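You operate a simulated robot arm through the tools that you are given. There is no shell and no other tool. Be economical: measure what you need, move in short steps, check, and stop when the job is done.

You run a simulated two-armed robot. Do the job below in one go: nothing can be reset, and whatever is moved stays where it is left.

JOB
Take the striped tea towel from the island's table end and hang it over the handle of the oven door.

It is judged by the outcome, as a careful person would: the job done as asked, and still so three seconds after it is handed in. It fails if anything else is knocked over, pushed out of place, dropped, spilled or broken. Flat cloth is picked up by pressing the open fingertips on it (5 to 10 N) and closing them slowly along it; thin cloth reads only 2 to 8 mm in the jaws.

ROBOT AND FRAMES
Two 7-joint arms with two-finger parallel grippers on one trunk, on a base that drives. Base frame: it is fixed to the floor where the robot stands at the start and does not move with it; the origin is under the middle of the robot, x ahead of it, y to its left, z up. Readings come in mm, degrees, newtons and seconds.
The left shoulder is at the start at [70, 163, 1245], the right one opposite. With the tool pointing down near the work surface each hand reaches from about 240 to 840 mm from the robot's upright axis, wherever it stands, measured 20 degrees to its own side. Payload 3.43 kg a hand.
Tool frame (each hand has its own): the origin (TCP) lies between the finger pads and is the grasp point; the fingertips stand 34 mm ahead of it; z points along the fingers, y is the line along which they close. The gripper opens to 128 mm. The fingers are 24 mm wide and 12 mm thick; the gripper's body (48 by 130 mm) begins 96 mm behind the TCP.
Orientation is told as [roll, pitch, yaw] about the base's x, y, z axes, in that order, counted from this pose: with the fingers straight down and closing along the base's y, the tool's x points along the base's -x, its y along +y and its z along -z.

CONTROLS
- The arms move only by the tool apply_moves. It takes "left_motion", "right_motion" or both (then of equal length, played together; a hand with none holds still); each is a list of rows, each a list of 3 entries, a list of its own where there are three numbers: the shift along the base's x, y, z in mm, then the turn, a rotation vector about the base's x, y, z in degrees, then the opening in per cent of the stroke, from 0 (shut) to 100 (fully open). In form: [[[tx, ty, tz], [wx, wy, wz], claw], ...]. A call has 1 to 10 rows; each row shifts and turns the commanded pose from where the row before left it. Each row takes 0.2 s and may step no farther than 50 mm and 8.6 degrees from the row before; otherwise, or with a gripper value out of range, the whole call is refused. Where a pose cannot be reached the arm comes as near as it can. A force on the tool above 40 N (or 10 N above the force at the start of the call, whichever is more), or a blocked arm, ends the call early, and 0.2 s more pass. The fingers move at their own pace (about 153 mm/s each) and stop on an object; they squeeze with about 38 N. The grip force told is the motor's: it shows also when the fingers shut on nothing. Time passes only in rows, and 0.2 s behind the last, so rows that do not move let the fingers close. The reply holds the time, the measured pose of the TCP, the force on the tool along the base axes, the opening and the grip force, in the units named above and with some noise.
- Cameras (640 x 400 px; columns grow to the right, rows downward): "scene" is now at [67.7, -71, 1443.3]; the picture's right is [-0.97, -0.23, 0.00], its down [-0.19, 0.81, -0.56] and it looks along [0.13, -0.55, -0.83] (base axes); focal length 214 px, centre (320, 200). "left" rides on the left gripper at [76, 11, -160] in its tool frame; the picture's right is [-0.15, 0.99, 0.00], its down [-0.88, -0.13, -0.46] and it looks along [-0.45, -0.07, 0.89] (tool axes); focal length 234 px, centre (320, 200). "right" rides on the right gripper at [76, -11, -160] in its tool frame; the picture's right is [0.15, 0.99, 0.00], its down [-0.88, 0.13, -0.46] and it looks along [-0.45, 0.07, 0.89] (tool axes); focal length 234 px, centre (320, 200). There is no depth. A picture from a camera that has moved, and an enlarged one, comes with that camera's place and axes in the base frame and with its lens.
- grab_frame(camera): a new picture of that camera. It takes no simulated time.
- slide_trunk(by): slides the trunk up (or, below 0, down) by that many mm; the arms and the scene camera ride with it, the base frame stays. It gives what a move gives, with no picture.
- base_move(legs): drives the robot by 1 to 6 legs, each [ahead, left, turn to the left] in mm, mm and degrees, along the robot's own axes; the way and the turn of a leg run together, so that a leg with both is an arc; at most 1500 mm and 180 degrees a leg. The arms and the cameras ride along, it lands a little off, and it stops where it bumps. It gives what a move gives.
- pan_tilt(pan, tilt): turns the head with the scene camera to pan (to the left, within 86 degrees either way) and tilt (down, from -29 to 69), counted from straight ahead of the robot. It gives what a move gives.
- close_up(camera, box): a new picture of the part [left, top, right, bottom] of that camera's present view, enlarged. It takes no simulated time.
- job_done(): hands the job in; it is judged then, once.

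Work in short steps. Places have to be worked out from the pictures, the camera data and where the tool is seen: move nearer, look again, correct. Check each grasp and each placing, and mend what went wrong. You have 120 turns and 108 pictures in all, those below and enlarged ones among them. Open the grippers and draw the arms clear of the work before you hand the job in, unless the task says otherwise; then end with one line.

The tools are called after "Request:" as name(argument=value, ...) on one line, values as JSON. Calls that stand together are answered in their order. apply_moves: Moves the arms, as the interface text tells. Its arguments: {"type":"object","properties":{"left_motion":{"type":"array","items":{"type":"array"}},"right_motion":{"type":"array","items":{"type":"array"}}},"required":[]} The other tools are called the same way: slide_trunk (by) slides the trunk up or down; base_move (legs) drives the base; pan_tilt (pan, tilt) turns the head that bears the scene camera; grab_frame (camera) takes a picture; close_up (camera, box) takes an enlarged picture of a part of a camera's view; job_done () hands the job in.

At the start:

```text
time_s: 0.0
left_ee_pos: [599.6, -51.4, 1075.7]
left_orientation: [0.1, 0.0, 0.0]
left_wrist_force: [0.5, -0.1, 0.3]
left_gripper_width: 127.9
left_gripper_force: 0.1
right_ee_pos: [463.8, -422.5, 1136.5]
right_orientation: [0.0, 0.0, 0.0]
right_wrist_force: [0.2, 0.1, 0.1]
right_gripper_width: 128.0
right_gripper_force: 0.1
trunk travel left (down, up): [-725.0, 215.0]
robot x, y, heading: [0.8, 0.1, 0.1]
head pan, tilt: [-77.0, 55.8]
```

scene: 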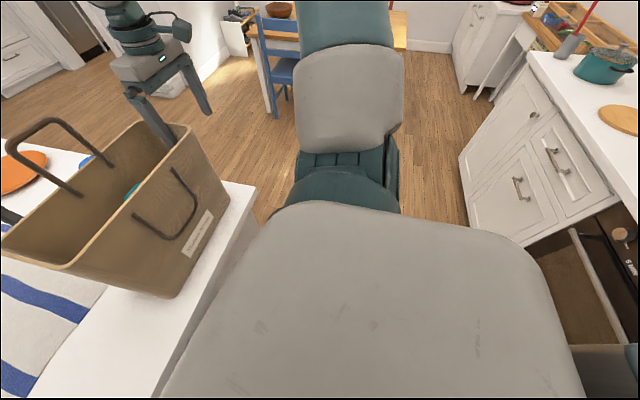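
right: 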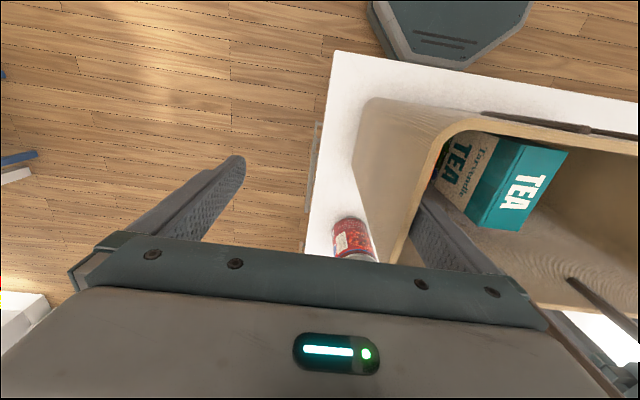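
left: 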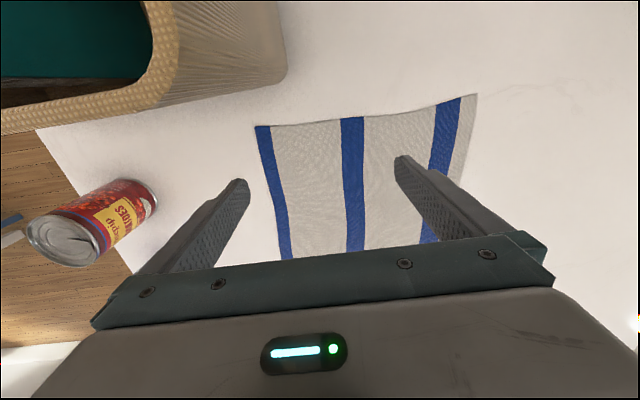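

The left camera shows the towel on the table under the left hand, with a bag and a can nearby. I'll look ahead with the head to see the layout.

Request:
pan_tilt(pan=0, tilt=40)

Request:
grab_frame(camera="scene")

```text
time_s: 1.5
left_ee_pos: [598.1, -50.8, 1075.0]
left_orientation: [0.0, 0.0, 0.0]
left_wrist_force: [-0.2, 0.7, 0.1]
left_gripper_width: 128.0
left_gripper_force: 0.0
right_ee_pos: [464.0, -423.3, 1136.5]
right_orientation: [-0.1, 0.0, 0.0]
right_wrist_force: [-0.8, -0.2, 0.1]
right_gripper_width: 128.0
right_gripper_force: 0.0
trunk travel left (down, up): [-725.0, 215.0]
robot x, y, heading: [2.9, -2.2, -0.0]
head pan, tilt: [0.0, 40.0]
```

```text
104 pictures are left
camera scene: at [136.7, -1.7, 1465.0], right [0.0, -1.0, 0.0], down [-0.64, 0.0, -0.77], along [0.77, 0.0, -0.64], focal length 214 px, centre (320, 200)
```

scene: 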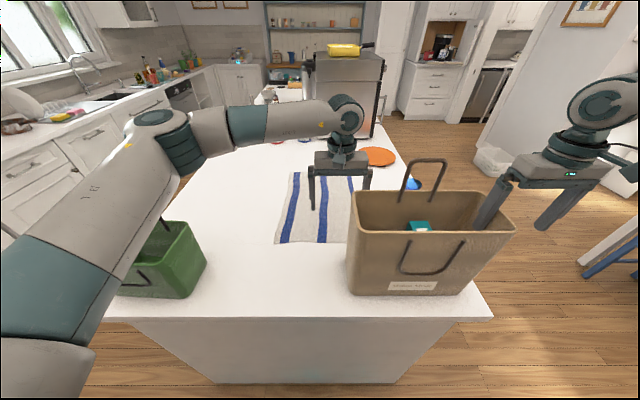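

The island runs along x and the towel's near edge is about x=733. Next I look for the oven.

Request:
pan_tilt(pan=-86, tilt=25)

Request:
grab_frame(camera="scene")

Request:
pan_tilt(pan=80, tilt=30)

Request:
grab_frame(camera="scene")

Request:
pan_tilt(pan=0, tilt=10)

Request:
grab_frame(camera="scene")

```text
time_s: 3.1
left_ee_pos: [599.0, -50.4, 1074.6]
left_orientation: [0.0, -0.1, 0.0]
left_wrist_force: [0.7, -0.1, 0.2]
left_gripper_width: 128.1
left_gripper_force: 0.1
right_ee_pos: [464.6, -422.6, 1136.9]
right_orientation: [0.0, 0.0, -0.1]
right_wrist_force: [0.2, -0.1, 0.4]
right_gripper_width: 128.1
right_gripper_force: 0.0
trunk travel left (down, up): [-725.0, 215.0]
robot x, y, heading: [-2.6, -0.3, -0.1]
head pan, tilt: [-85.9, 25.0]
```

```text
103 pictures are left
camera scene: at [58.2, -93.6, 1488.3], right [-1.0, -0.07, 0.0], down [-0.03, 0.42, -0.91], along [0.06, -0.9, -0.42], focal length 214 px, centre (320, 200)
```

scene: 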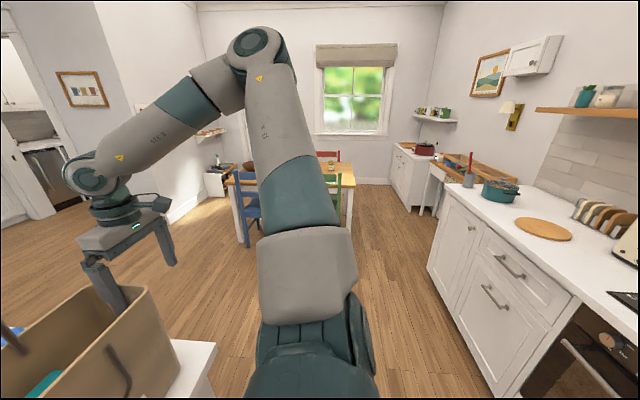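

```text
time_s: 5.6
left_ee_pos: [598.9, -51.3, 1074.6]
left_orientation: [0.0, 0.0, 0.0]
left_wrist_force: [-0.3, -0.8, -0.7]
left_gripper_width: 128.3
left_gripper_force: 0.0
right_ee_pos: [464.1, -423.4, 1136.3]
right_orientation: [-0.1, 0.0, 0.0]
right_wrist_force: [-1.0, 0.1, -0.1]
right_gripper_width: 128.2
right_gripper_force: 0.0
trunk travel left (down, up): [-725.0, 215.0]
robot x, y, heading: [2.9, 2.4, 0.2]
head pan, tilt: [80.0, 30.0]
```

```text
102 pictures are left
camera scene: at [67.4, 87.4, 1480.4], right [0.98, -0.17, 0.0], down [-0.09, -0.49, -0.87], along [0.15, 0.85, -0.5], focal length 214 px, centre (320, 200)
```

scene: 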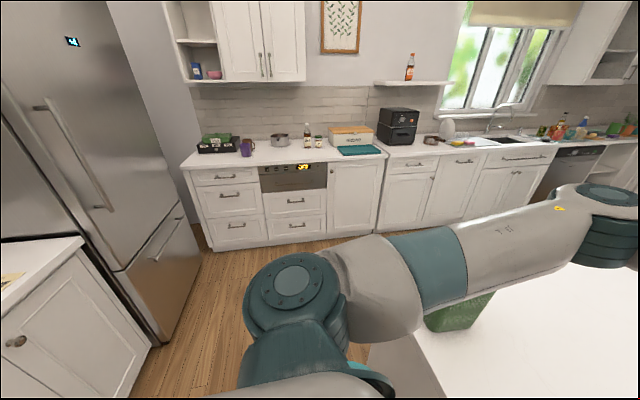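

```text
time_s: 7.2
left_ee_pos: [599.0, -51.2, 1074.4]
left_orientation: [-0.1, 0.0, 0.0]
left_wrist_force: [0.5, -0.4, 0.4]
left_gripper_width: 128.0
left_gripper_force: 0.0
right_ee_pos: [463.8, -423.7, 1137.5]
right_orientation: [0.0, 0.0, 0.0]
right_wrist_force: [-0.4, 1.0, 0.5]
right_gripper_width: 128.0
right_gripper_force: 0.1
trunk travel left (down, up): [-725.0, 215.0]
robot x, y, heading: [3.9, -2.9, -0.1]
head pan, tilt: [0.0, 10.0]
```

```text
101 pictures are left
camera scene: at [144.6, -1.6, 1512.7], right [0.0, -1.0, 0.0], down [-0.17, 0.0, -0.98], along [0.98, 0.0, -0.17], focal length 214 px, centre (320, 200)
```

scene: 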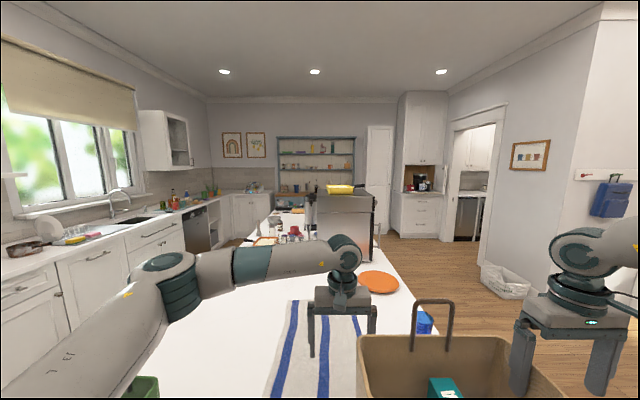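

The oven is behind the robot on its right. Comparing the two views puts the table top at about z=925 rather than 725, with the towel at x 565 to 990, y -130 to 145. I move the left hand over it, 90 mm or so in from the near edge, and look.

Request:
apply_moves(left_motion=[[[25, 25, -20], [0, 0, 0], 60], [[25, 26, -20], [0, 0, 0], 60], [[0, 0, -20], [0, 0, 0], 60]])

Request:
grab_frame(camera="left")

Request:
pan_tilt(pan=0, tilt=45)

Request:
grab_frame(camera="scene")

```text
time_s: 8.0
left_ee_pos: [647.5, -2.1, 1014.5]
left_orientation: [0.1, -0.1, 0.0]
left_wrist_force: [0.1, -1.4, 0.3]
left_gripper_width: 76.7
left_gripper_force: 0.0
right_ee_pos: [465.1, -423.9, 1136.9]
right_orientation: [-0.1, 0.0, 0.0]
right_wrist_force: [0.2, -1.1, 0.5]
right_gripper_width: 127.8
right_gripper_force: 0.1
trunk travel left (down, up): [-725.0, 215.0]
robot x, y, heading: [2.1, -1.5, 0.2]
head pan, tilt: [0.0, 10.0]
```

```text
100 pictures are left
camera left: at [573.8, 9.6, 1175.2], right [0.15, 0.99, 0.0], down [0.88, -0.13, 0.46], along [0.45, -0.07, -0.89], focal length 234 px, centre (320, 200)
```

left: 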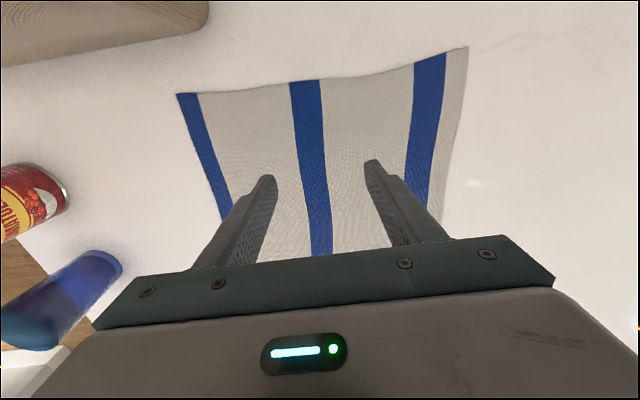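

```text
time_s: 9.0
left_ee_pos: [649.1, -0.7, 1015.1]
left_orientation: [0.0, 0.0, 0.0]
left_wrist_force: [0.8, 0.0, -0.4]
left_gripper_width: 76.8
left_gripper_force: 0.0
right_ee_pos: [464.6, -423.2, 1136.7]
right_orientation: [0.0, 0.0, 0.1]
right_wrist_force: [0.8, -0.6, 0.2]
right_gripper_width: 128.2
right_gripper_force: 0.1
trunk travel left (down, up): [-725.0, 215.0]
robot x, y, heading: [-3.8, 5.9, 0.1]
head pan, tilt: [0.0, 45.0]
```

```text
99 pictures are left
camera scene: at [133.0, -1.7, 1457.8], right [0.0, -1.0, 0.0], down [-0.71, 0.0, -0.71], along [0.71, 0.0, -0.71], focal length 214 px, centre (320, 200)
```

scene: 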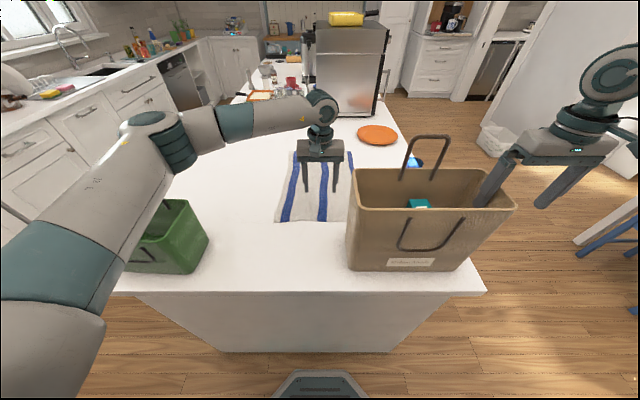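

Both views agree: the table is at z≈925 and the near edge at x≈567. I go down gently until I feel contact.

Request:
apply_moves(left_motion=[[[8, 5, -25], [0, 0, 0], 60], [[5, 0, -20], [0, 0, 0], 60], [[0, 0, -6], [0, 0, 0], 60], [[0, 0, -3], [0, 0, 0], 60]])

```text
time_s: 10.0
left_ee_pos: [663.5, 5.4, 960.9]
left_orientation: [0.0, 0.0, -0.1]
left_wrist_force: [0.7, -0.4, -0.5]
left_gripper_width: 76.9
left_gripper_force: 0.1
right_ee_pos: [464.3, -423.1, 1136.8]
right_orientation: [-0.1, 0.0, 0.0]
right_wrist_force: [0.5, 0.0, 0.0]
right_gripper_width: 128.0
right_gripper_force: 0.1
trunk travel left (down, up): [-725.0, 215.0]
robot x, y, heading: [5.5, -3.9, 0.0]
head pan, tilt: [0.0, 45.0]
```

No contact yet at tip z≈927; I continue in 2 mm steps.

Request:
apply_moves(left_motion=[[[0, 0, -2], [0, 0, 0], 60], [[0, 0, -2], [0, 0, 0], 60]])

```text
time_s: 10.6
left_ee_pos: [662.4, 4.6, 957.7]
left_orientation: [0.0, 0.0, 0.0]
left_wrist_force: [0.0, -0.5, 0.0]
left_gripper_width: 76.7
left_gripper_force: 0.2
right_ee_pos: [464.9, -422.8, 1136.4]
right_orientation: [-0.1, 0.0, 0.0]
right_wrist_force: [0.3, -0.8, 0.2]
right_gripper_width: 128.3
right_gripper_force: 0.1
trunk travel left (down, up): [-725.0, 215.0]
robot x, y, heading: [1.4, -0.9, 0.1]
head pan, tilt: [0.0, 45.0]
```

Still no contact force.

Request:
apply_moves(left_motion=[[[0, 0, -2], [0, 0, 0], 60], [[0, 0, -1], [0, 0, 0], 60]])

```text
time_s: 11.2
left_ee_pos: [661.7, 5.2, 956.2]
left_orientation: [0.0, -0.1, 0.0]
left_wrist_force: [0.0, 0.2, 4.5]
left_gripper_width: 76.8
left_gripper_force: 0.0
right_ee_pos: [465.2, -423.2, 1137.9]
right_orientation: [0.0, 0.0, 0.0]
right_wrist_force: [-0.3, -0.7, 0.8]
right_gripper_width: 128.0
right_gripper_force: 0.1
trunk travel left (down, up): [-725.0, 215.0]
robot x, y, heading: [-4.1, -3.7, -0.1]
head pan, tilt: [0.0, 45.0]
```

Contact at 4.5 N. I press one more mm and close slowly.

Request:
apply_moves(left_motion=[[[0, 0, -1], [0, 0, 0], 60], [[0, 0, 0], [0, 0, 0], 52], [[0, 0, 0], [0, 0, 0], 44], [[0, 0, 0], [0, 0, 0], 36], [[0, 0, 0], [0, 0, 0], 28], [[0, 0, 0], [0, 0, 0], 20], [[0, 0, 0], [0, 0, 0], 12], [[0, 0, 0], [0, 0, 0], 5], [[0, 0, 0], [0, 0, 0], 0], [[0, 0, 0], [0, 0, 0], 0]])

Request:
grab_frame(camera="left")

```text
time_s: 13.4
left_ee_pos: [660.9, 4.0, 955.5]
left_orientation: [0.0, 0.0, 0.0]
left_wrist_force: [0.9, -1.3, 21.9]
left_gripper_width: 2.6
left_gripper_force: 37.4
right_ee_pos: [462.4, -422.9, 1138.5]
right_orientation: [0.0, -0.1, -0.1]
right_wrist_force: [-0.6, 0.3, 0.1]
right_gripper_width: 127.8
right_gripper_force: 0.1
trunk travel left (down, up): [-725.0, 215.0]
robot x, y, heading: [2.0, -2.9, 0.1]
head pan, tilt: [0.0, 45.0]
```

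```text
98 pictures are left
camera left: at [585.3, 15.7, 1115.5], right [0.15, 0.99, 0.0], down [0.88, -0.13, 0.46], along [0.45, -0.07, -0.89], focal length 234 px, centre (320, 200)
```

left: 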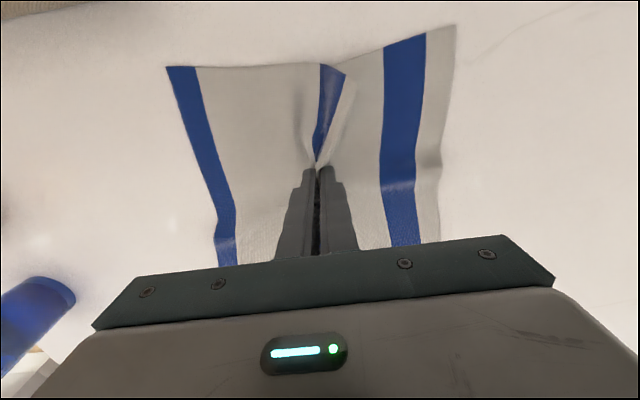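

2.6 mm in the jaws means cloth is held. I lift it straight up.

Request:
apply_moves(left_motion=[[[0, 0, 20], [0, 0, 0], 0], [[0, 0, 30], [0, 0, 0], 0], [[0, 0, 40], [0, 0, 0], 0], [[0, 0, 45], [0, 0, 0], 0], [[0, 0, 45], [0, 0, 0], 0], [[0, 0, 45], [0, 0, 0], 0], [[0, 0, 45], [0, 0, 0], 0]])

Request:
grab_frame(camera="scene")

```text
time_s: 15.0
left_ee_pos: [660.9, 4.2, 1222.1]
left_orientation: [0.0, 0.1, 0.1]
left_wrist_force: [-0.4, -0.4, 0.4]
left_gripper_width: 3.0
left_gripper_force: 37.3
right_ee_pos: [463.6, -424.1, 1137.7]
right_orientation: [0.0, -0.1, 0.0]
right_wrist_force: [0.6, -0.5, 0.1]
right_gripper_width: 128.1
right_gripper_force: 0.1
trunk travel left (down, up): [-725.0, 215.0]
robot x, y, heading: [-2.4, 4.1, 0.1]
head pan, tilt: [0.0, 45.0]
```

```text
97 pictures are left
camera scene: at [131.6, -2.2, 1457.8], right [0.0, -1.0, 0.0], down [-0.71, 0.0, -0.71], along [0.71, 0.0, -0.71], focal length 214 px, centre (320, 200)
```

scene: 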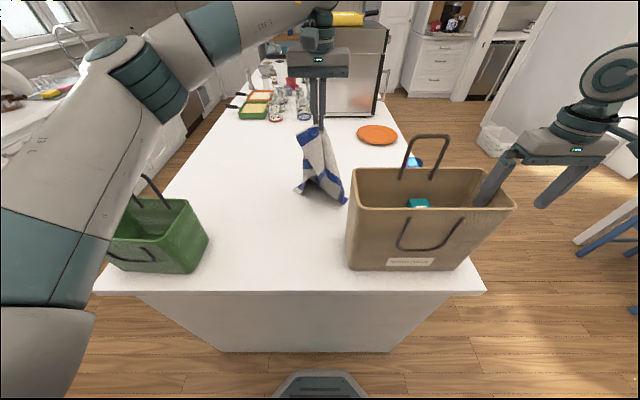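

The towel hangs from the left hand. I raise the trunk to clear the bag with everything, then draw the left hand in.

Request:
slide_trunk(by=180)

Request:
apply_moves(left_motion=[[[-40, 5, 0], [0, 0, 0], 0], [[-40, 5, 0], [0, 0, 0], 0], [[-40, 5, 0], [0, 0, 0], 0], [[-40, 5, 0], [0, 0, 0], 0], [[-40, 5, 0], [0, 0, 0], 0], [[-40, 5, 0], [0, 0, 0], 0]], right_motion=[[[0, 0, 20], [0, 0, 0], 50], [[0, 0, 20], [0, 0, 0], 50], [[0, 0, 20], [0, 0, 0], 50], [[0, 0, 0], [0, 0, 0], 50], [[0, 0, 0], [0, 0, 0], 50], [[0, 0, 0], [0, 0, 0], 50]])

Request:
grab_frame(camera="scene")

Request:
grab_frame(camera="right")

```text
time_s: 17.0
left_ee_pos: [662.9, 4.3, 1401.7]
left_orientation: [0.1, 0.0, 0.0]
left_wrist_force: [-0.2, -0.8, -0.1]
left_gripper_width: 2.7
left_gripper_force: 37.5
right_ee_pos: [465.0, -422.4, 1316.6]
right_orientation: [0.0, 0.0, 0.0]
right_wrist_force: [-0.5, -0.4, -0.5]
right_gripper_width: 128.1
right_gripper_force: 0.1
trunk travel left (down, up): [-905.0, 35.0]
robot x, y, heading: [1.6, 1.7, -0.2]
head pan, tilt: [0.0, 45.0]
```

```text
time_s: 18.4
left_ee_pos: [423.2, 33.8, 1403.1]
left_orientation: [0.0, -0.1, 0.0]
left_wrist_force: [0.6, 0.2, 0.4]
left_gripper_width: 2.9
left_gripper_force: 36.5
right_ee_pos: [463.8, -424.1, 1377.7]
right_orientation: [0.0, 0.0, 0.0]
right_wrist_force: [-0.1, 0.6, 0.4]
right_gripper_width: 64.0
right_gripper_force: 0.0
trunk travel left (down, up): [-905.0, 35.0]
robot x, y, heading: [-1.8, 0.9, -0.1]
head pan, tilt: [0.0, 45.0]
```

```text
96 pictures are left
camera scene: at [132.2, -2.0, 1637.8], right [0.0, -1.0, 0.0], down [-0.71, 0.0, -0.71], along [0.71, 0.0, -0.71], focal length 214 px, centre (320, 200)
```

scene: 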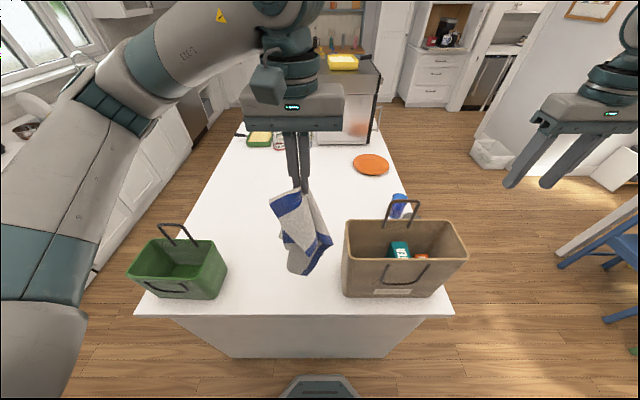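

```text
95 pictures are left
camera right: at [388.7, -435.1, 1536.2], right [-0.15, 0.99, 0.0], down [0.88, 0.13, 0.46], along [0.45, 0.07, -0.89], focal length 234 px, centre (320, 200)
```

right: 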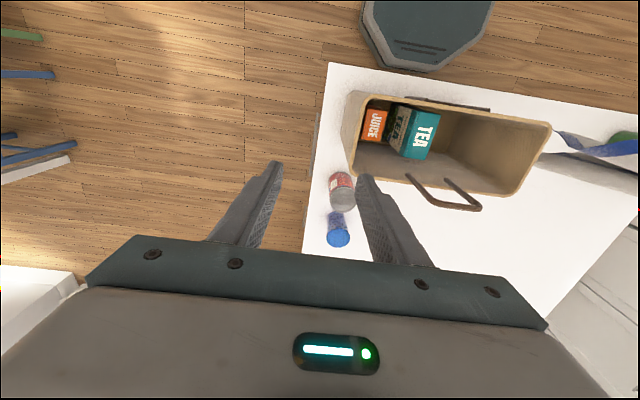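

Both hands are clear of the bag. I tuck the right hand, back off, and turn right by 90° to see the oven.

Request:
apply_moves(left_motion=[[[-20, 10, 0], [0, 0, 0], 0], [[-20, 20, 0], [0, 0, 0], 0], [[0, 20, 0], [0, 0, 0], 0], [[0, 20, 0], [0, 0, 0], 0]], right_motion=[[[-30, 20, 0], [0, 0, 0], 50], [[-30, 20, 0], [0, 0, 0], 50], [[-30, 20, 0], [0, 0, 0], 50], [[-30, 20, 0], [0, 0, 0], 50]])

Request:
base_move(legs=[[-120, 0, 0], [0, 0, -90]])

Request:
pan_tilt(pan=-60, tilt=40)

Request:
grab_frame(camera="scene")

```text
time_s: 19.4
left_ee_pos: [380.0, 106.9, 1401.6]
left_orientation: [-0.1, 0.0, 0.0]
left_wrist_force: [0.2, -0.1, -0.2]
left_gripper_width: 2.5
left_gripper_force: 37.3
right_ee_pos: [343.1, -340.4, 1378.2]
right_orientation: [0.0, -0.2, -0.1]
right_wrist_force: [-0.3, 0.2, 0.3]
right_gripper_width: 64.0
right_gripper_force: 0.2
trunk travel left (down, up): [-905.0, 35.0]
robot x, y, heading: [1.1, 0.6, -0.0]
head pan, tilt: [0.0, 45.0]
```

```text
time_s: 24.4
left_ee_pos: [-3.4, -377.7, 1401.3]
left_orientation: [0.0, 0.0, -88.6]
left_wrist_force: [-0.4, 0.1, -0.4]
left_gripper_width: 2.6
left_gripper_force: 37.4
right_ee_pos: [-451.1, -354.4, 1377.8]
right_orientation: [0.1, 0.0, -88.7]
right_wrist_force: [-0.8, -0.2, 0.2]
right_gripper_width: 64.3
right_gripper_force: 0.0
trunk travel left (down, up): [-905.0, 35.0]
robot x, y, heading: [-116.4, 0.2, -88.5]
head pan, tilt: [0.0, 45.0]
```

```text
time_s: 25.7
left_ee_pos: [-3.6, -377.9, 1400.6]
left_orientation: [0.1, 0.0, -88.6]
left_wrist_force: [0.0, 0.7, -1.0]
left_gripper_width: 2.7
left_gripper_force: 37.7
right_ee_pos: [-451.9, -355.4, 1378.4]
right_orientation: [-0.1, 0.0, -88.7]
right_wrist_force: [0.0, -0.3, -0.1]
right_gripper_width: 63.9
right_gripper_force: 0.0
trunk travel left (down, up): [-905.0, 35.0]
robot x, y, heading: [-114.3, -0.7, -88.5]
head pan, tilt: [-60.0, 40.0]
```

```text
94 pictures are left
camera scene: at [-187.5, -96.2, 1645.0], right [-0.52, 0.85, 0.0], down [0.55, 0.34, -0.77], along [-0.65, -0.4, -0.64], focal length 214 px, centre (320, 200)
```

scene: 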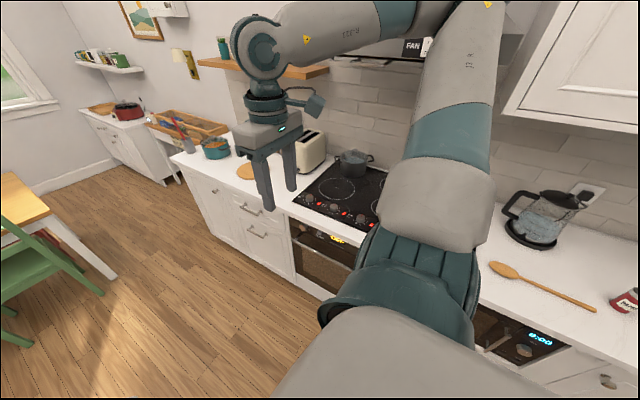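

The oven sits under the cooktop, with a hood above. I turn the rest of the way to face it.

Request:
base_move(legs=[[0, 0, -91]])

Request:
pan_tilt(pan=0, tilt=55)

Request:
grab_frame(camera="scene")

```text
time_s: 29.9
left_ee_pos: [-495.8, -115.0, 1400.8]
left_orientation: [0.0, -0.1, -178.7]
left_wrist_force: [-0.7, -0.9, 0.3]
left_gripper_width: 2.4
left_gripper_force: 36.8
right_ee_pos: [-471.4, 334.2, 1377.0]
right_orientation: [0.0, 0.0, -178.6]
right_wrist_force: [-0.3, -0.2, 0.4]
right_gripper_width: 64.2
right_gripper_force: 0.0
trunk travel left (down, up): [-905.0, 35.0]
robot x, y, heading: [-115.5, 0.4, -178.5]
head pan, tilt: [-60.0, 40.0]
```

```text
time_s: 31.2
left_ee_pos: [-495.6, -112.3, 1401.4]
left_orientation: [0.0, 0.0, -178.6]
left_wrist_force: [0.1, -0.1, 0.4]
left_gripper_width: 2.6
left_gripper_force: 37.6
right_ee_pos: [-472.1, 333.8, 1377.4]
right_orientation: [-0.1, 0.0, -178.6]
right_wrist_force: [0.9, -0.2, -0.3]
right_gripper_width: 64.1
right_gripper_force: 0.1
trunk travel left (down, up): [-905.0, 35.0]
robot x, y, heading: [-117.8, -1.9, -178.1]
head pan, tilt: [0.0, 55.0]
```

```text
93 pictures are left
camera scene: at [-238.7, -4.3, 1624.4], right [-0.02, 1.0, 0.0], down [0.82, 0.02, -0.57], along [-0.57, -0.01, -0.82], focal length 214 px, centre (320, 200)
```

scene: 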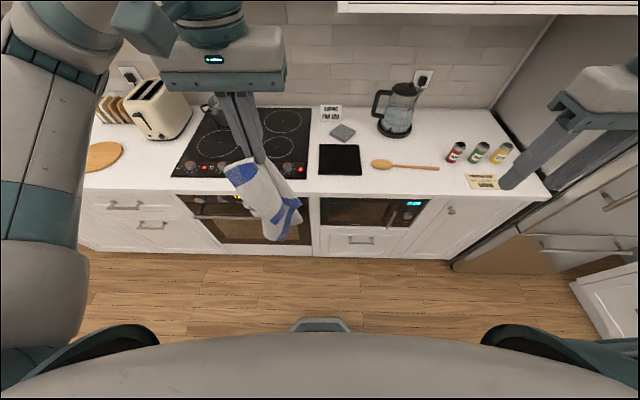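

The counter front is at about x=-750 and the oven is centred near y=-300. I look closely at the oven front.

Request:
close_up(camera="scene", box=[170, 160, 330, 260])

```text
4.00 times, centred on (250, 210) of scene
camera zoom: at [-238.7, -4.3, 1624.4], right [-0.02, 1.0, 0.0], down [0.82, 0.02, -0.57], along [-0.57, -0.01, -0.82], focal length 858 px, centre (600, 160)
```

zoom: 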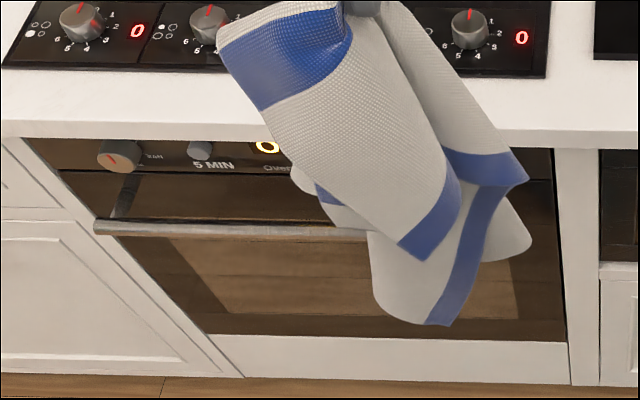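

The handle is a horizontal bar below the control panel. I shift left to face it and lower the trunk for a flatter view of the handle.

Request:
base_move(legs=[[0, 200, -1.5]])

Request:
slide_trunk(by=-450)

Request:
pan_tilt(pan=20, tilt=35)

Request:
grab_frame(camera="scene")

```text
time_s: 32.8
left_ee_pos: [-495.6, -296.3, 1401.6]
left_orientation: [0.2, 0.0, -180.1]
left_wrist_force: [-0.6, 0.1, 0.4]
left_gripper_width: 2.8
left_gripper_force: 36.8
right_ee_pos: [-461.1, 151.3, 1375.6]
right_orientation: [0.2, 0.0, -180.1]
right_wrist_force: [1.0, 0.0, -0.2]
right_gripper_width: 63.9
right_gripper_force: 0.1
trunk travel left (down, up): [-905.0, 35.0]
robot x, y, heading: [-114.8, -194.7, -179.9]
head pan, tilt: [0.0, 55.0]
```

```text
refused: -450 is not a number from -400 to 400
```

```text
time_s: 33.6
left_ee_pos: [-495.3, -300.9, 1401.4]
left_orientation: [-0.1, 0.0, -180.0]
left_wrist_force: [-0.3, -0.3, -0.8]
left_gripper_width: 2.7
left_gripper_force: 37.0
right_ee_pos: [-459.7, 144.8, 1377.7]
right_orientation: [0.1, 0.0, -179.9]
right_wrist_force: [0.3, 0.9, 1.0]
right_gripper_width: 64.0
right_gripper_force: 0.0
trunk travel left (down, up): [-905.0, 35.0]
robot x, y, heading: [-114.2, -200.5, -180.1]
head pan, tilt: [20.0, 35.0]
```

```text
91 pictures are left
camera scene: at [-246.6, -229.1, 1652.5], right [-0.34, 0.94, 0.0], down [0.54, 0.2, -0.82], along [-0.77, -0.28, -0.57], focal length 214 px, centre (320, 200)
```

scene: 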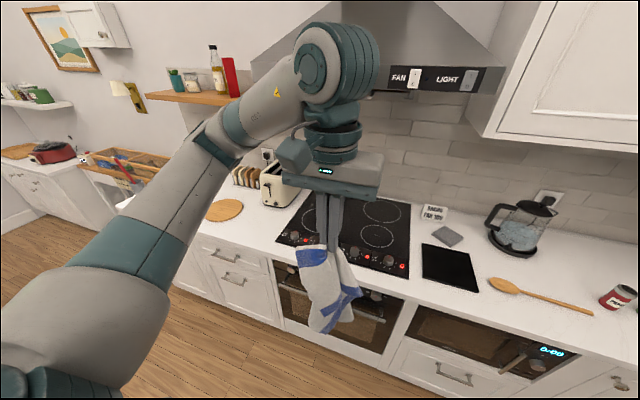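

I lower the trunk 400 mm and move the right hand out of the way of the counter.

Request:
slide_trunk(by=-380)

Request:
grab_frame(camera="scene")

Request:
grab_frame(camera="right")

```text
time_s: 37.3
left_ee_pos: [-495.8, -301.9, 1021.8]
left_orientation: [0.0, 0.0, -179.9]
left_wrist_force: [0.0, -0.5, 0.4]
left_gripper_width: 2.3
left_gripper_force: 37.2
right_ee_pos: [-461.5, 146.9, 997.6]
right_orientation: [0.0, 0.0, -180.0]
right_wrist_force: [-0.7, -0.2, 0.3]
right_gripper_width: 64.0
right_gripper_force: 0.0
trunk travel left (down, up): [-525.0, 415.0]
robot x, y, heading: [-113.9, -195.6, -180.1]
head pan, tilt: [20.0, 35.0]
```

```text
90 pictures are left
camera scene: at [-246.6, -228.0, 1272.6], right [-0.34, 0.94, 0.0], down [0.54, 0.2, -0.82], along [-0.77, -0.28, -0.57], focal length 214 px, centre (320, 200)
```

scene: 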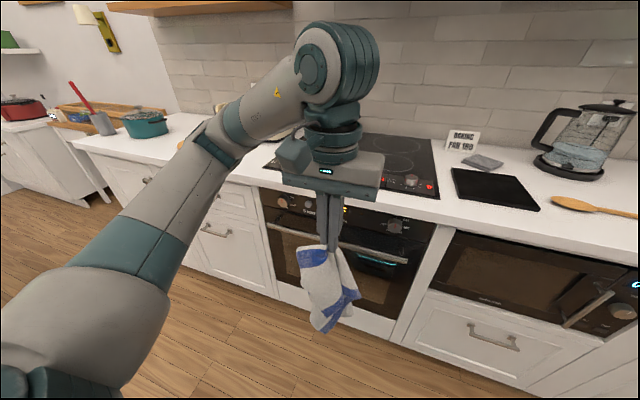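

```text
89 pictures are left
camera right: at [-384.8, 157.6, 1156.9], right [0.15, -0.99, 0.0], down [-0.88, -0.13, 0.46], along [-0.45, -0.07, -0.89], focal length 234 px, centre (320, 200)
```

right: 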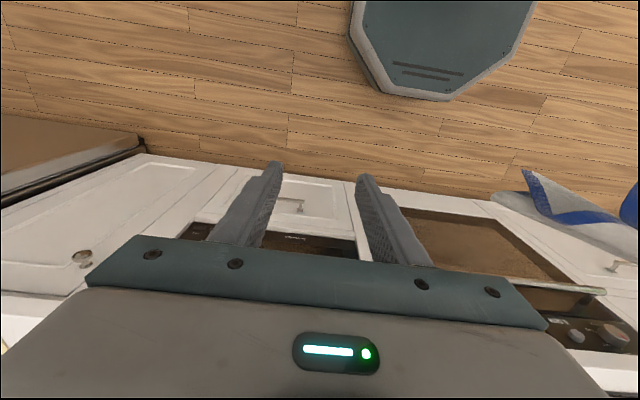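

Triangulating the handle's left end from two views gives about [-748, -617, 738], directly below the counter's front edge. I zoom in on the handle and the towel.

Request:
close_up(camera="scene", box=[250, 170, 450, 340])

Request:
grab_frame(camera="left")

```text
2.35 times, centred on (350, 255) of scene
camera zoom: at [-246.6, -228.0, 1272.6], right [-0.34, 0.94, 0.0], down [0.54, 0.2, -0.82], along [-0.77, -0.28, -0.57], focal length 505 px, centre (249, 71)
```

zoom: 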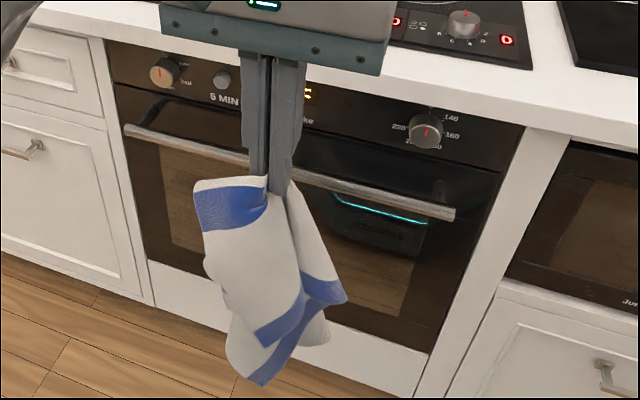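

```text
87 pictures are left
camera left: at [-419.4, -311.4, 1181.9], right [-0.15, -0.99, 0.0], down [-0.88, 0.13, 0.46], along [-0.45, 0.07, -0.89], focal length 234 px, centre (320, 200)
```

left: 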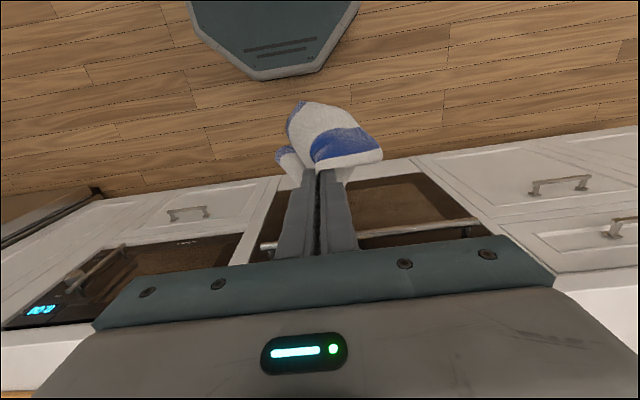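

The bar spans y -617 to -122 at x≈-748, z≈740, and the door is about 55 mm behind it. I want the short flap to face the door, so I turn the left wrist about the vertical.

Request:
apply_moves(left_motion=[[[0, 0, 10], [0, 0, 8.5], 0], [[0, 0, 10], [0, 0, 8.5], 0], [[0, 0, 10], [0, 0, 8.5], 0], [[0, 0, 0], [0, 0, 8.5], 0], [[0, 0, 0], [0, 0, 8.5], 0], [[0, 0, 0], [0, 0, 8.5], 0], [[0, 0, 0], [0, 0, 8.5], 0], [[0, 0, 0], [0, 0, 8.5], 0], [[0, 0, 0], [0, 0, 8.5], 0], [[0, 0, 0], [0, 0, 8.5], 0]])

```text
time_s: 39.5
left_ee_pos: [-496.5, -301.3, 1050.9]
left_orientation: [0.0, 0.0, -94.7]
left_wrist_force: [1.0, -1.0, 0.1]
left_gripper_width: 2.9
left_gripper_force: 36.9
right_ee_pos: [-460.4, 146.6, 997.4]
right_orientation: [0.1, 0.0, -180.0]
right_wrist_force: [0.2, -0.1, -0.4]
right_gripper_width: 64.1
right_gripper_force: 0.1
trunk travel left (down, up): [-525.0, 415.0]
robot x, y, heading: [-116.3, -193.4, -180.0]
head pan, tilt: [20.0, 35.0]
```

It turns freely; I continue.

Request:
apply_moves(left_motion=[[[0, 0, 0], [0, 0, 8.5], 0], [[0, 0, 0], [0, 0, 8.5], 0], [[0, 0, 0], [0, 0, 8.5], 0], [[0, 0, 0], [0, 0, 8.5], 0], [[0, 0, 0], [0, 0, 8.5], 0], [[0, 0, 0], [0, 0, 8.5], 0], [[0, 0, 0], [0, 0, 8.5], 0], [[0, 0, 0], [0, 0, 8.5], 0], [[0, 0, 0], [0, 0, 8.5], 0], [[0, 0, 0], [0, 0, 8.5], 0]])

Request:
grab_frame(camera="scene")

```text
time_s: 41.7
left_ee_pos: [-495.8, -300.0, 1050.5]
left_orientation: [0.0, -0.1, -9.8]
left_wrist_force: [0.0, -0.2, 0.0]
left_gripper_width: 2.7
left_gripper_force: 37.9
right_ee_pos: [-461.0, 145.4, 997.7]
right_orientation: [0.0, 0.0, -180.0]
right_wrist_force: [-0.5, 0.4, -0.1]
right_gripper_width: 64.1
right_gripper_force: 0.1
trunk travel left (down, up): [-525.0, 415.0]
robot x, y, heading: [-116.2, -195.4, -179.7]
head pan, tilt: [20.0, 35.0]
```

```text
86 pictures are left
camera scene: at [-246.5, -228.0, 1272.6], right [-0.34, 0.94, 0.0], down [0.54, 0.2, -0.82], along [-0.77, -0.28, -0.57], focal length 214 px, centre (320, 200)
```

scene: 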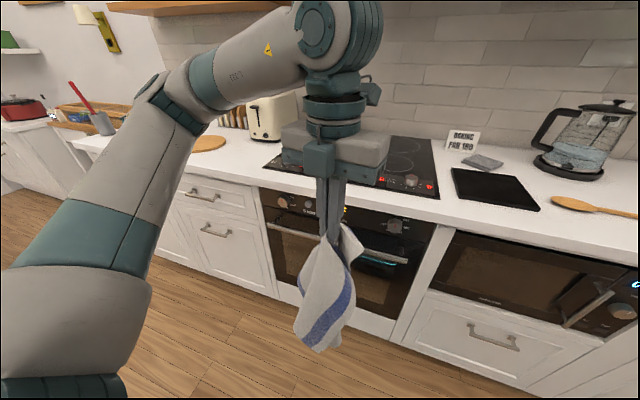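

The flap now faces the door. I tilt the fingers about 40° forward and bring the tips to just in front of and above the bar.

Request:
apply_moves(left_motion=[[[-20, -5, 0], [0, 0, 8.5], 0], [[-28, -8, -20], [0, 1, 1.3], 0], [[-28, -8, -30], [0, 8, 0], 0], [[-28, -8, -30], [0, 8, 0], 0], [[-28, -8, -35], [0, 8, 0], 0], [[-28, -8, -35], [0, 8, 0], 0], [[-10, 0, -25], [0, 7, 0], 0]])

Request:
grab_frame(camera="scene")

Request:
grab_frame(camera="left")

```text
time_s: 43.3
left_ee_pos: [-666.6, -347.7, 874.4]
left_orientation: [-0.2, 40.1, -0.2]
left_wrist_force: [-0.2, 0.3, -0.8]
left_gripper_width: 2.7
left_gripper_force: 37.1
right_ee_pos: [-461.5, 146.3, 997.4]
right_orientation: [0.0, 0.0, -179.9]
right_wrist_force: [-0.1, -0.9, -0.4]
right_gripper_width: 64.0
right_gripper_force: 0.0
trunk travel left (down, up): [-525.0, 415.0]
robot x, y, heading: [-112.3, -199.9, -180.0]
head pan, tilt: [20.0, 35.0]
```

```text
85 pictures are left
camera scene: at [-246.8, -228.2, 1272.7], right [-0.34, 0.94, 0.0], down [0.54, 0.2, -0.82], along [-0.77, -0.28, -0.57], focal length 214 px, centre (320, 200)
```

scene: 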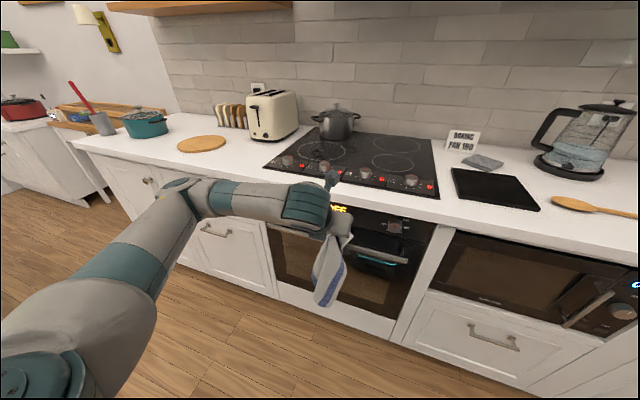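

```text
84 pictures are left
camera left: at [-620.2, -335.3, 1046.1], right [0.11, 0.99, -0.1], down [0.97, -0.13, -0.22], along [-0.23, -0.07, -0.97], focal length 234 px, centre (320, 200)
```

left: 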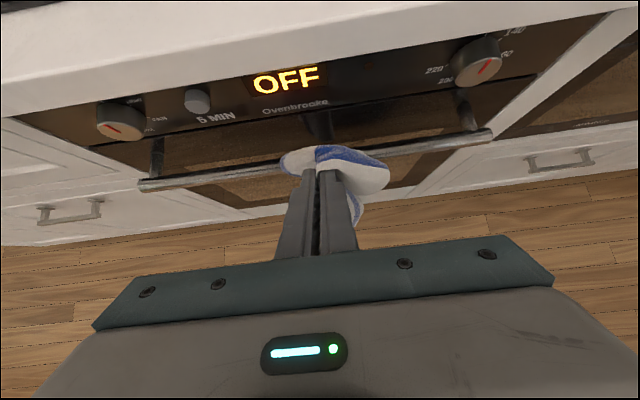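

Good view of the bar. A dark shape is behind the towel at centre, so I zoom in to see whether it is a post or a reflection.

Request:
close_up(camera="left", box=[130, 60, 510, 260])

Request:
grab_frame(camera="right")

```text
1.68 times, centred on (320, 160) of left
camera zoom: at [-620.2, -335.3, 1046.1], right [0.11, 0.99, -0.1], down [0.97, -0.13, -0.22], along [-0.23, -0.07, -0.97], focal length 394 px, centre (320, 267)
```

zoom: 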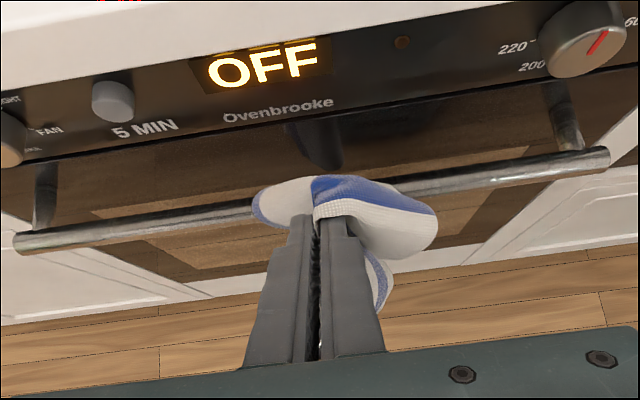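

```text
82 pictures are left
camera right: at [-385.0, 157.4, 1157.0], right [0.15, -0.99, 0.0], down [-0.88, -0.13, 0.46], along [-0.45, -0.07, -0.89], focal length 234 px, centre (320, 200)
```

right: 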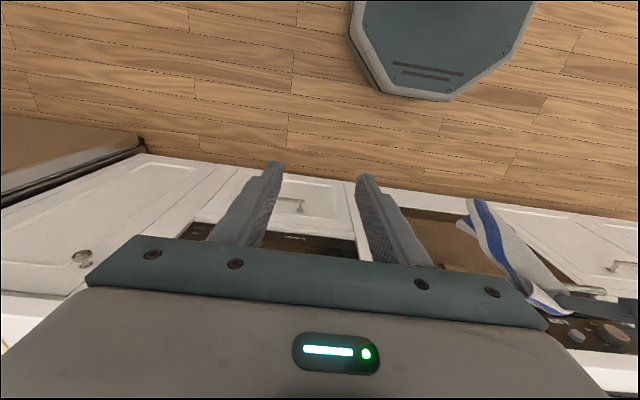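

It's a reflection of the gripper; there is no middle post. The door is near x=-808 and the counter edge near -785. I carry the tips over the bar.

Request:
apply_moves(left_motion=[[[-30, 0, -5], [0, 0, 0], 0], [[-30, 0, -5], [0, 0, 0], 0], [[-30, 0, -10], [0, 0, 0], 0]])

Request:
grab_frame(camera="left")

Request:
close_up(camera="scene", box=[260, 170, 420, 310])

```text
time_s: 44.1
left_ee_pos: [-757.8, -346.2, 858.0]
left_orientation: [-0.2, 40.0, -0.3]
left_wrist_force: [0.0, 0.4, -0.4]
left_gripper_width: 2.8
left_gripper_force: 37.4
right_ee_pos: [-461.3, 146.4, 996.4]
right_orientation: [0.0, 0.0, -180.0]
right_wrist_force: [0.1, 0.0, 0.1]
right_gripper_width: 63.9
right_gripper_force: 0.1
trunk travel left (down, up): [-525.0, 415.0]
robot x, y, heading: [-116.2, -196.1, -180.2]
head pan, tilt: [20.0, 35.0]
```

```text
81 pictures are left
camera left: at [-712.8, -334.6, 1028.5], right [0.11, 0.99, -0.1], down [0.97, -0.13, -0.22], along [-0.23, -0.07, -0.97], focal length 234 px, centre (320, 200)
```

left: 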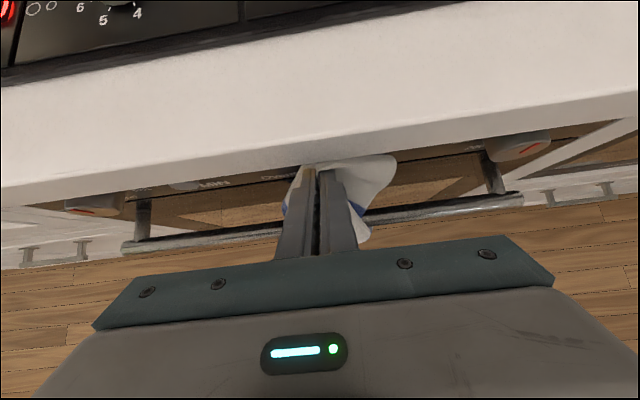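

```text
2.86 times, centred on (340, 240) of scene
camera zoom: at [-247.5, -228.0, 1272.5], right [-0.34, 0.94, 0.0], down [0.54, 0.2, -0.82], along [-0.77, -0.28, -0.57], focal length 613 px, centre (263, 86)
```

zoom: 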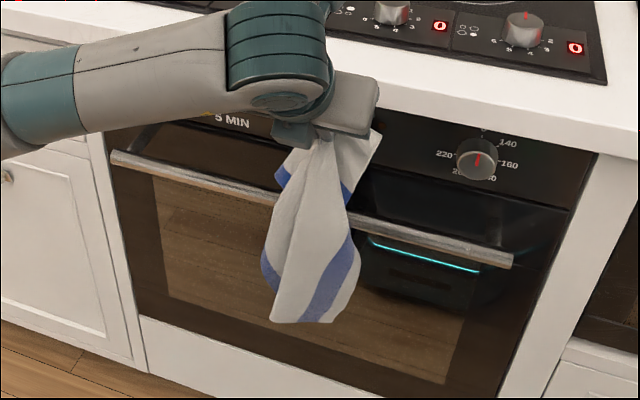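

The main part hangs in front of the bar and the flap is behind it. I lower the tips into the gap.

Request:
apply_moves(left_motion=[[[-3, 0, -25], [0, 0, 0], 0], [[-3, 0, -25], [0, 0, 0], 0], [[-4, 0, -25], [0, 0, 0], 0], [[-4, 0, -20], [0, 0, 0], 0]])

Request:
grab_frame(camera="left")

Request:
close_up(camera="scene", box=[260, 170, 420, 310])

```text
time_s: 45.1
left_ee_pos: [-769.3, -346.0, 761.0]
left_orientation: [0.0, 40.0, -0.3]
left_wrist_force: [8.2, 0.8, 1.1]
left_gripper_width: 2.4
left_gripper_force: 37.3
right_ee_pos: [-459.4, 146.8, 997.2]
right_orientation: [0.0, -0.1, -180.0]
right_wrist_force: [-0.5, -0.7, -1.2]
right_gripper_width: 64.3
right_gripper_force: 0.0
trunk travel left (down, up): [-525.0, 415.0]
robot x, y, heading: [-115.0, -197.5, -180.1]
head pan, tilt: [20.0, 35.0]
```

```text
79 pictures are left
camera left: at [-722.7, -334.8, 933.2], right [0.12, 0.99, -0.1], down [0.97, -0.13, -0.22], along [-0.23, -0.07, -0.97], focal length 234 px, centre (320, 200)
```

left: 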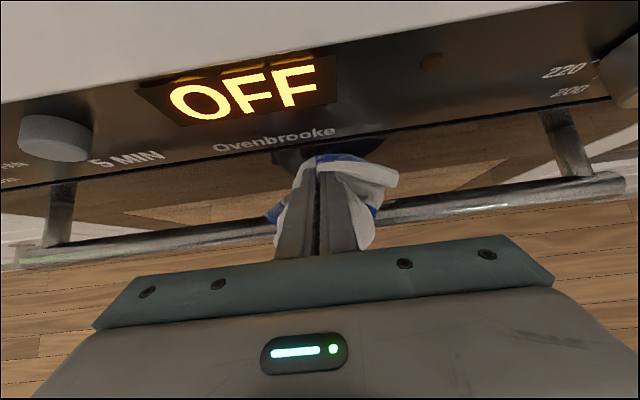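

```text
2.86 times, centred on (340, 240) of scene
camera zoom: at [-245.2, -228.0, 1272.8], right [-0.34, 0.94, 0.0], down [0.54, 0.2, -0.82], along [-0.77, -0.28, -0.57], focal length 613 px, centre (263, 86)
```

zoom: 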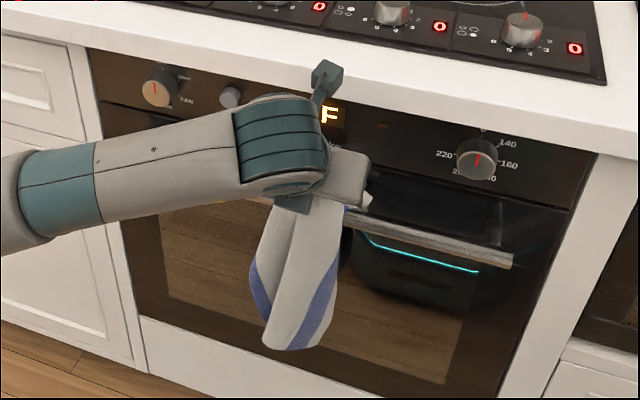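

The tips are behind the bar and touching the door lightly. I ease off and bring the right hand in low with fingers horizontal, using its camera to see below the bar.

Request:
apply_moves(left_motion=[[[3, 0, 0], [0, 0, 0], 0], [[0, 0, 0], [0, 0, 0], 0], [[0, 0, 0], [0, 0, 0], 0], [[0, 0, 0], [0, 0, 0], 0], [[0, 0, 0], [0, 0, 0], 0], [[0, 0, 0], [0, 0, 0], 0], [[0, 0, 0], [0, 0, 0], 0], [[0, 0, 0], [0, 0, 0], 0], [[0, 0, 0], [0, 0, 0], 0], [[0, 0, 0], [0, 0, 0], 0]], right_motion=[[[-10, -10, -30], [0, 8.5, 0], 50], [[-10, -20, -35], [0, 8.5, 0], 50], [[-15, -20, -35], [0, 8.5, 0], 50], [[-15, -20, -35], [0, 8.5, 0], 50], [[-15, -20, -35], [0, 8.5, 0], 50], [[-15, -20, -35], [0, 8.5, 0], 50], [[-15, -20, -35], [0, 8.5, 0], 50], [[-15, -20, -35], [0, 8.5, 0], 50], [[-15, -20, -30], [0, 8.5, 0], 50], [[-15, -20, -20], [0, 8.5, 0], 50]])

Request:
grab_frame(camera="right")

Request:
grab_frame(camera="scene")

```text
time_s: 47.2
left_ee_pos: [-766.8, -344.8, 762.2]
left_orientation: [-0.1, 40.1, -0.1]
left_wrist_force: [-1.1, 0.5, 1.8]
left_gripper_width: 2.5
left_gripper_force: 37.4
right_ee_pos: [-736.1, -5.6, 886.0]
right_orientation: [-3.8, -67.3, -179.2]
right_wrist_force: [1.5, 0.4, -3.2]
right_gripper_width: 63.9
right_gripper_force: 0.2
right hand out of reach, approached as far as the arm can: row 2, 3, 4, 5, 6, 7, 8, 9, 10
trunk travel left (down, up): [-525.0, 415.0]
robot x, y, heading: [-115.8, -195.8, 179.9]
head pan, tilt: [20.0, 35.0]
stopped in row 10 (right hand): the force on the tool passed its limit (the readings are from after the stop); the commanded pose is now the measured one
```

```text
77 pictures are left
camera right: at [-558.8, -2.3, 878.4], right [0.01, -0.99, -0.16], down [0.07, -0.16, 0.98], along [-1.0, -0.02, 0.07], focal length 234 px, centre (320, 200)
```

right: 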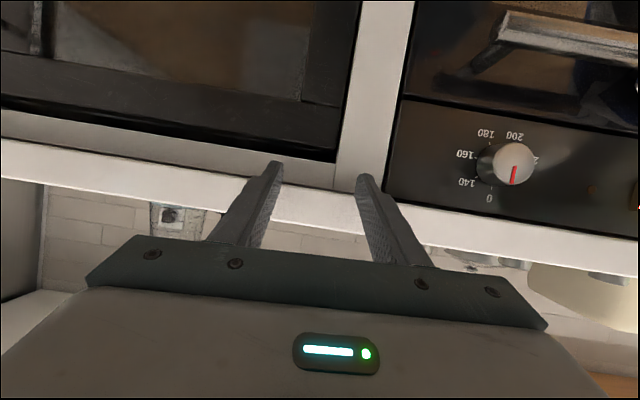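

```text
76 pictures are left
camera scene: at [-246.7, -228.0, 1272.5], right [-0.34, 0.94, 0.0], down [0.54, 0.2, -0.82], along [-0.77, -0.28, -0.57], focal length 214 px, centre (320, 200)
```

scene: 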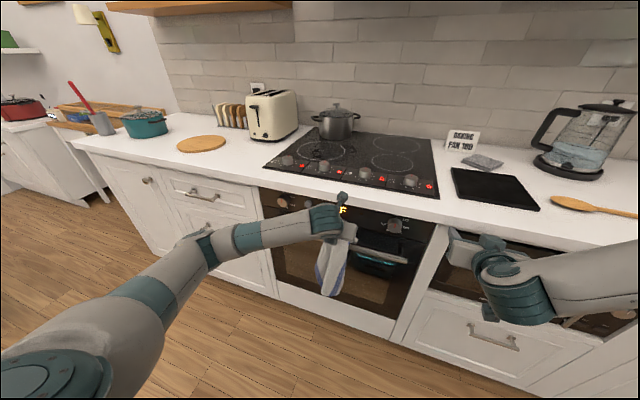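

The right hand couldn't take that pose so near the body and its tips touched the counter's front face lightly. I back it off and descend farther out from the body.

Request:
apply_moves(right_motion=[[[20, 0, 0], [0, 0, 0], 50], [[30, 0, -10], [0, 0, 0], 50], [[20, 0, -30], [0, 0, 0], 50], [[0, -10, -40], [0, 4, 0], 50], [[0, -10, -40], [0, 4, 0], 50], [[0, -10, -40], [0, 4, 0], 50]])

Request:
grab_frame(camera="right")

```text
time_s: 48.6
left_ee_pos: [-767.4, -346.2, 762.3]
left_orientation: [-0.2, 40.0, -0.3]
left_wrist_force: [-3.6, 0.5, 3.0]
left_gripper_width: 2.6
left_gripper_force: 37.1
right_ee_pos: [-706.6, 0.6, 899.3]
right_orientation: [-4.6, -69.3, -179.4]
right_wrist_force: [0.1, 0.0, 0.2]
right_gripper_width: 63.9
right_gripper_force: 0.1
right hand out of reach, approached as far as the arm can: row 2, 3, 4, 5, 6
trunk travel left (down, up): [-525.0, 415.0]
robot x, y, heading: [-117.9, -196.8, 180.2]
head pan, tilt: [20.0, 35.0]
```

```text
75 pictures are left
camera right: at [-531.1, 0.7, 884.5], right [-0.01, -0.99, -0.17], down [0.1, -0.17, 0.98], along [-0.99, 0.0, 0.11], focal length 234 px, centre (320, 200)
```

right: 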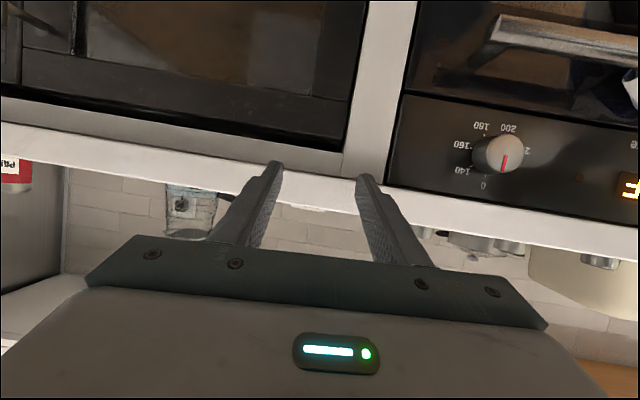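

The right wrist is limited at this trunk height, so the trunk must come down while the left hand compensates. I raise the left hand 90 mm and bring the right hand's command back to a comfortable pose.

Request:
apply_moves(left_motion=[[[0, 0, 15], [0, 0, 0], 0], [[0, 0, 15], [0, 0, 0], 0], [[0, 0, 15], [0, 0, 0], 0], [[0, 0, 15], [0, 0, 0], 0], [[0, 0, 15], [0, 0, 0], 0], [[0, 0, 15], [0, 0, 0], 0]], right_motion=[[[0, 10, 30], [0, -5, 0], 50], [[0, 10, 30], [0, -5, 0], 50], [[0, 10, 30], [0, -5, 0], 50], [[0, 0, 30], [0, -5, 0], 50], [[0, 0, 30], [0, -5, 0], 50], [[0, 0, 20], [0, 0, 0], 50]])

```text
time_s: 50.0
left_ee_pos: [-766.4, -345.5, 851.2]
left_orientation: [-0.1, 40.1, -0.2]
left_wrist_force: [1.1, 0.1, -0.8]
left_gripper_width: 2.7
left_gripper_force: 37.4
right_ee_pos: [-704.7, 31.0, 1069.6]
right_orientation: [-4.3, -44.2, -179.7]
right_wrist_force: [-0.1, -0.7, -0.8]
right_gripper_width: 64.0
right_gripper_force: 0.1
trunk travel left (down, up): [-525.0, 415.0]
robot x, y, heading: [-114.6, -194.7, 179.9]
head pan, tilt: [20.0, 35.0]
```

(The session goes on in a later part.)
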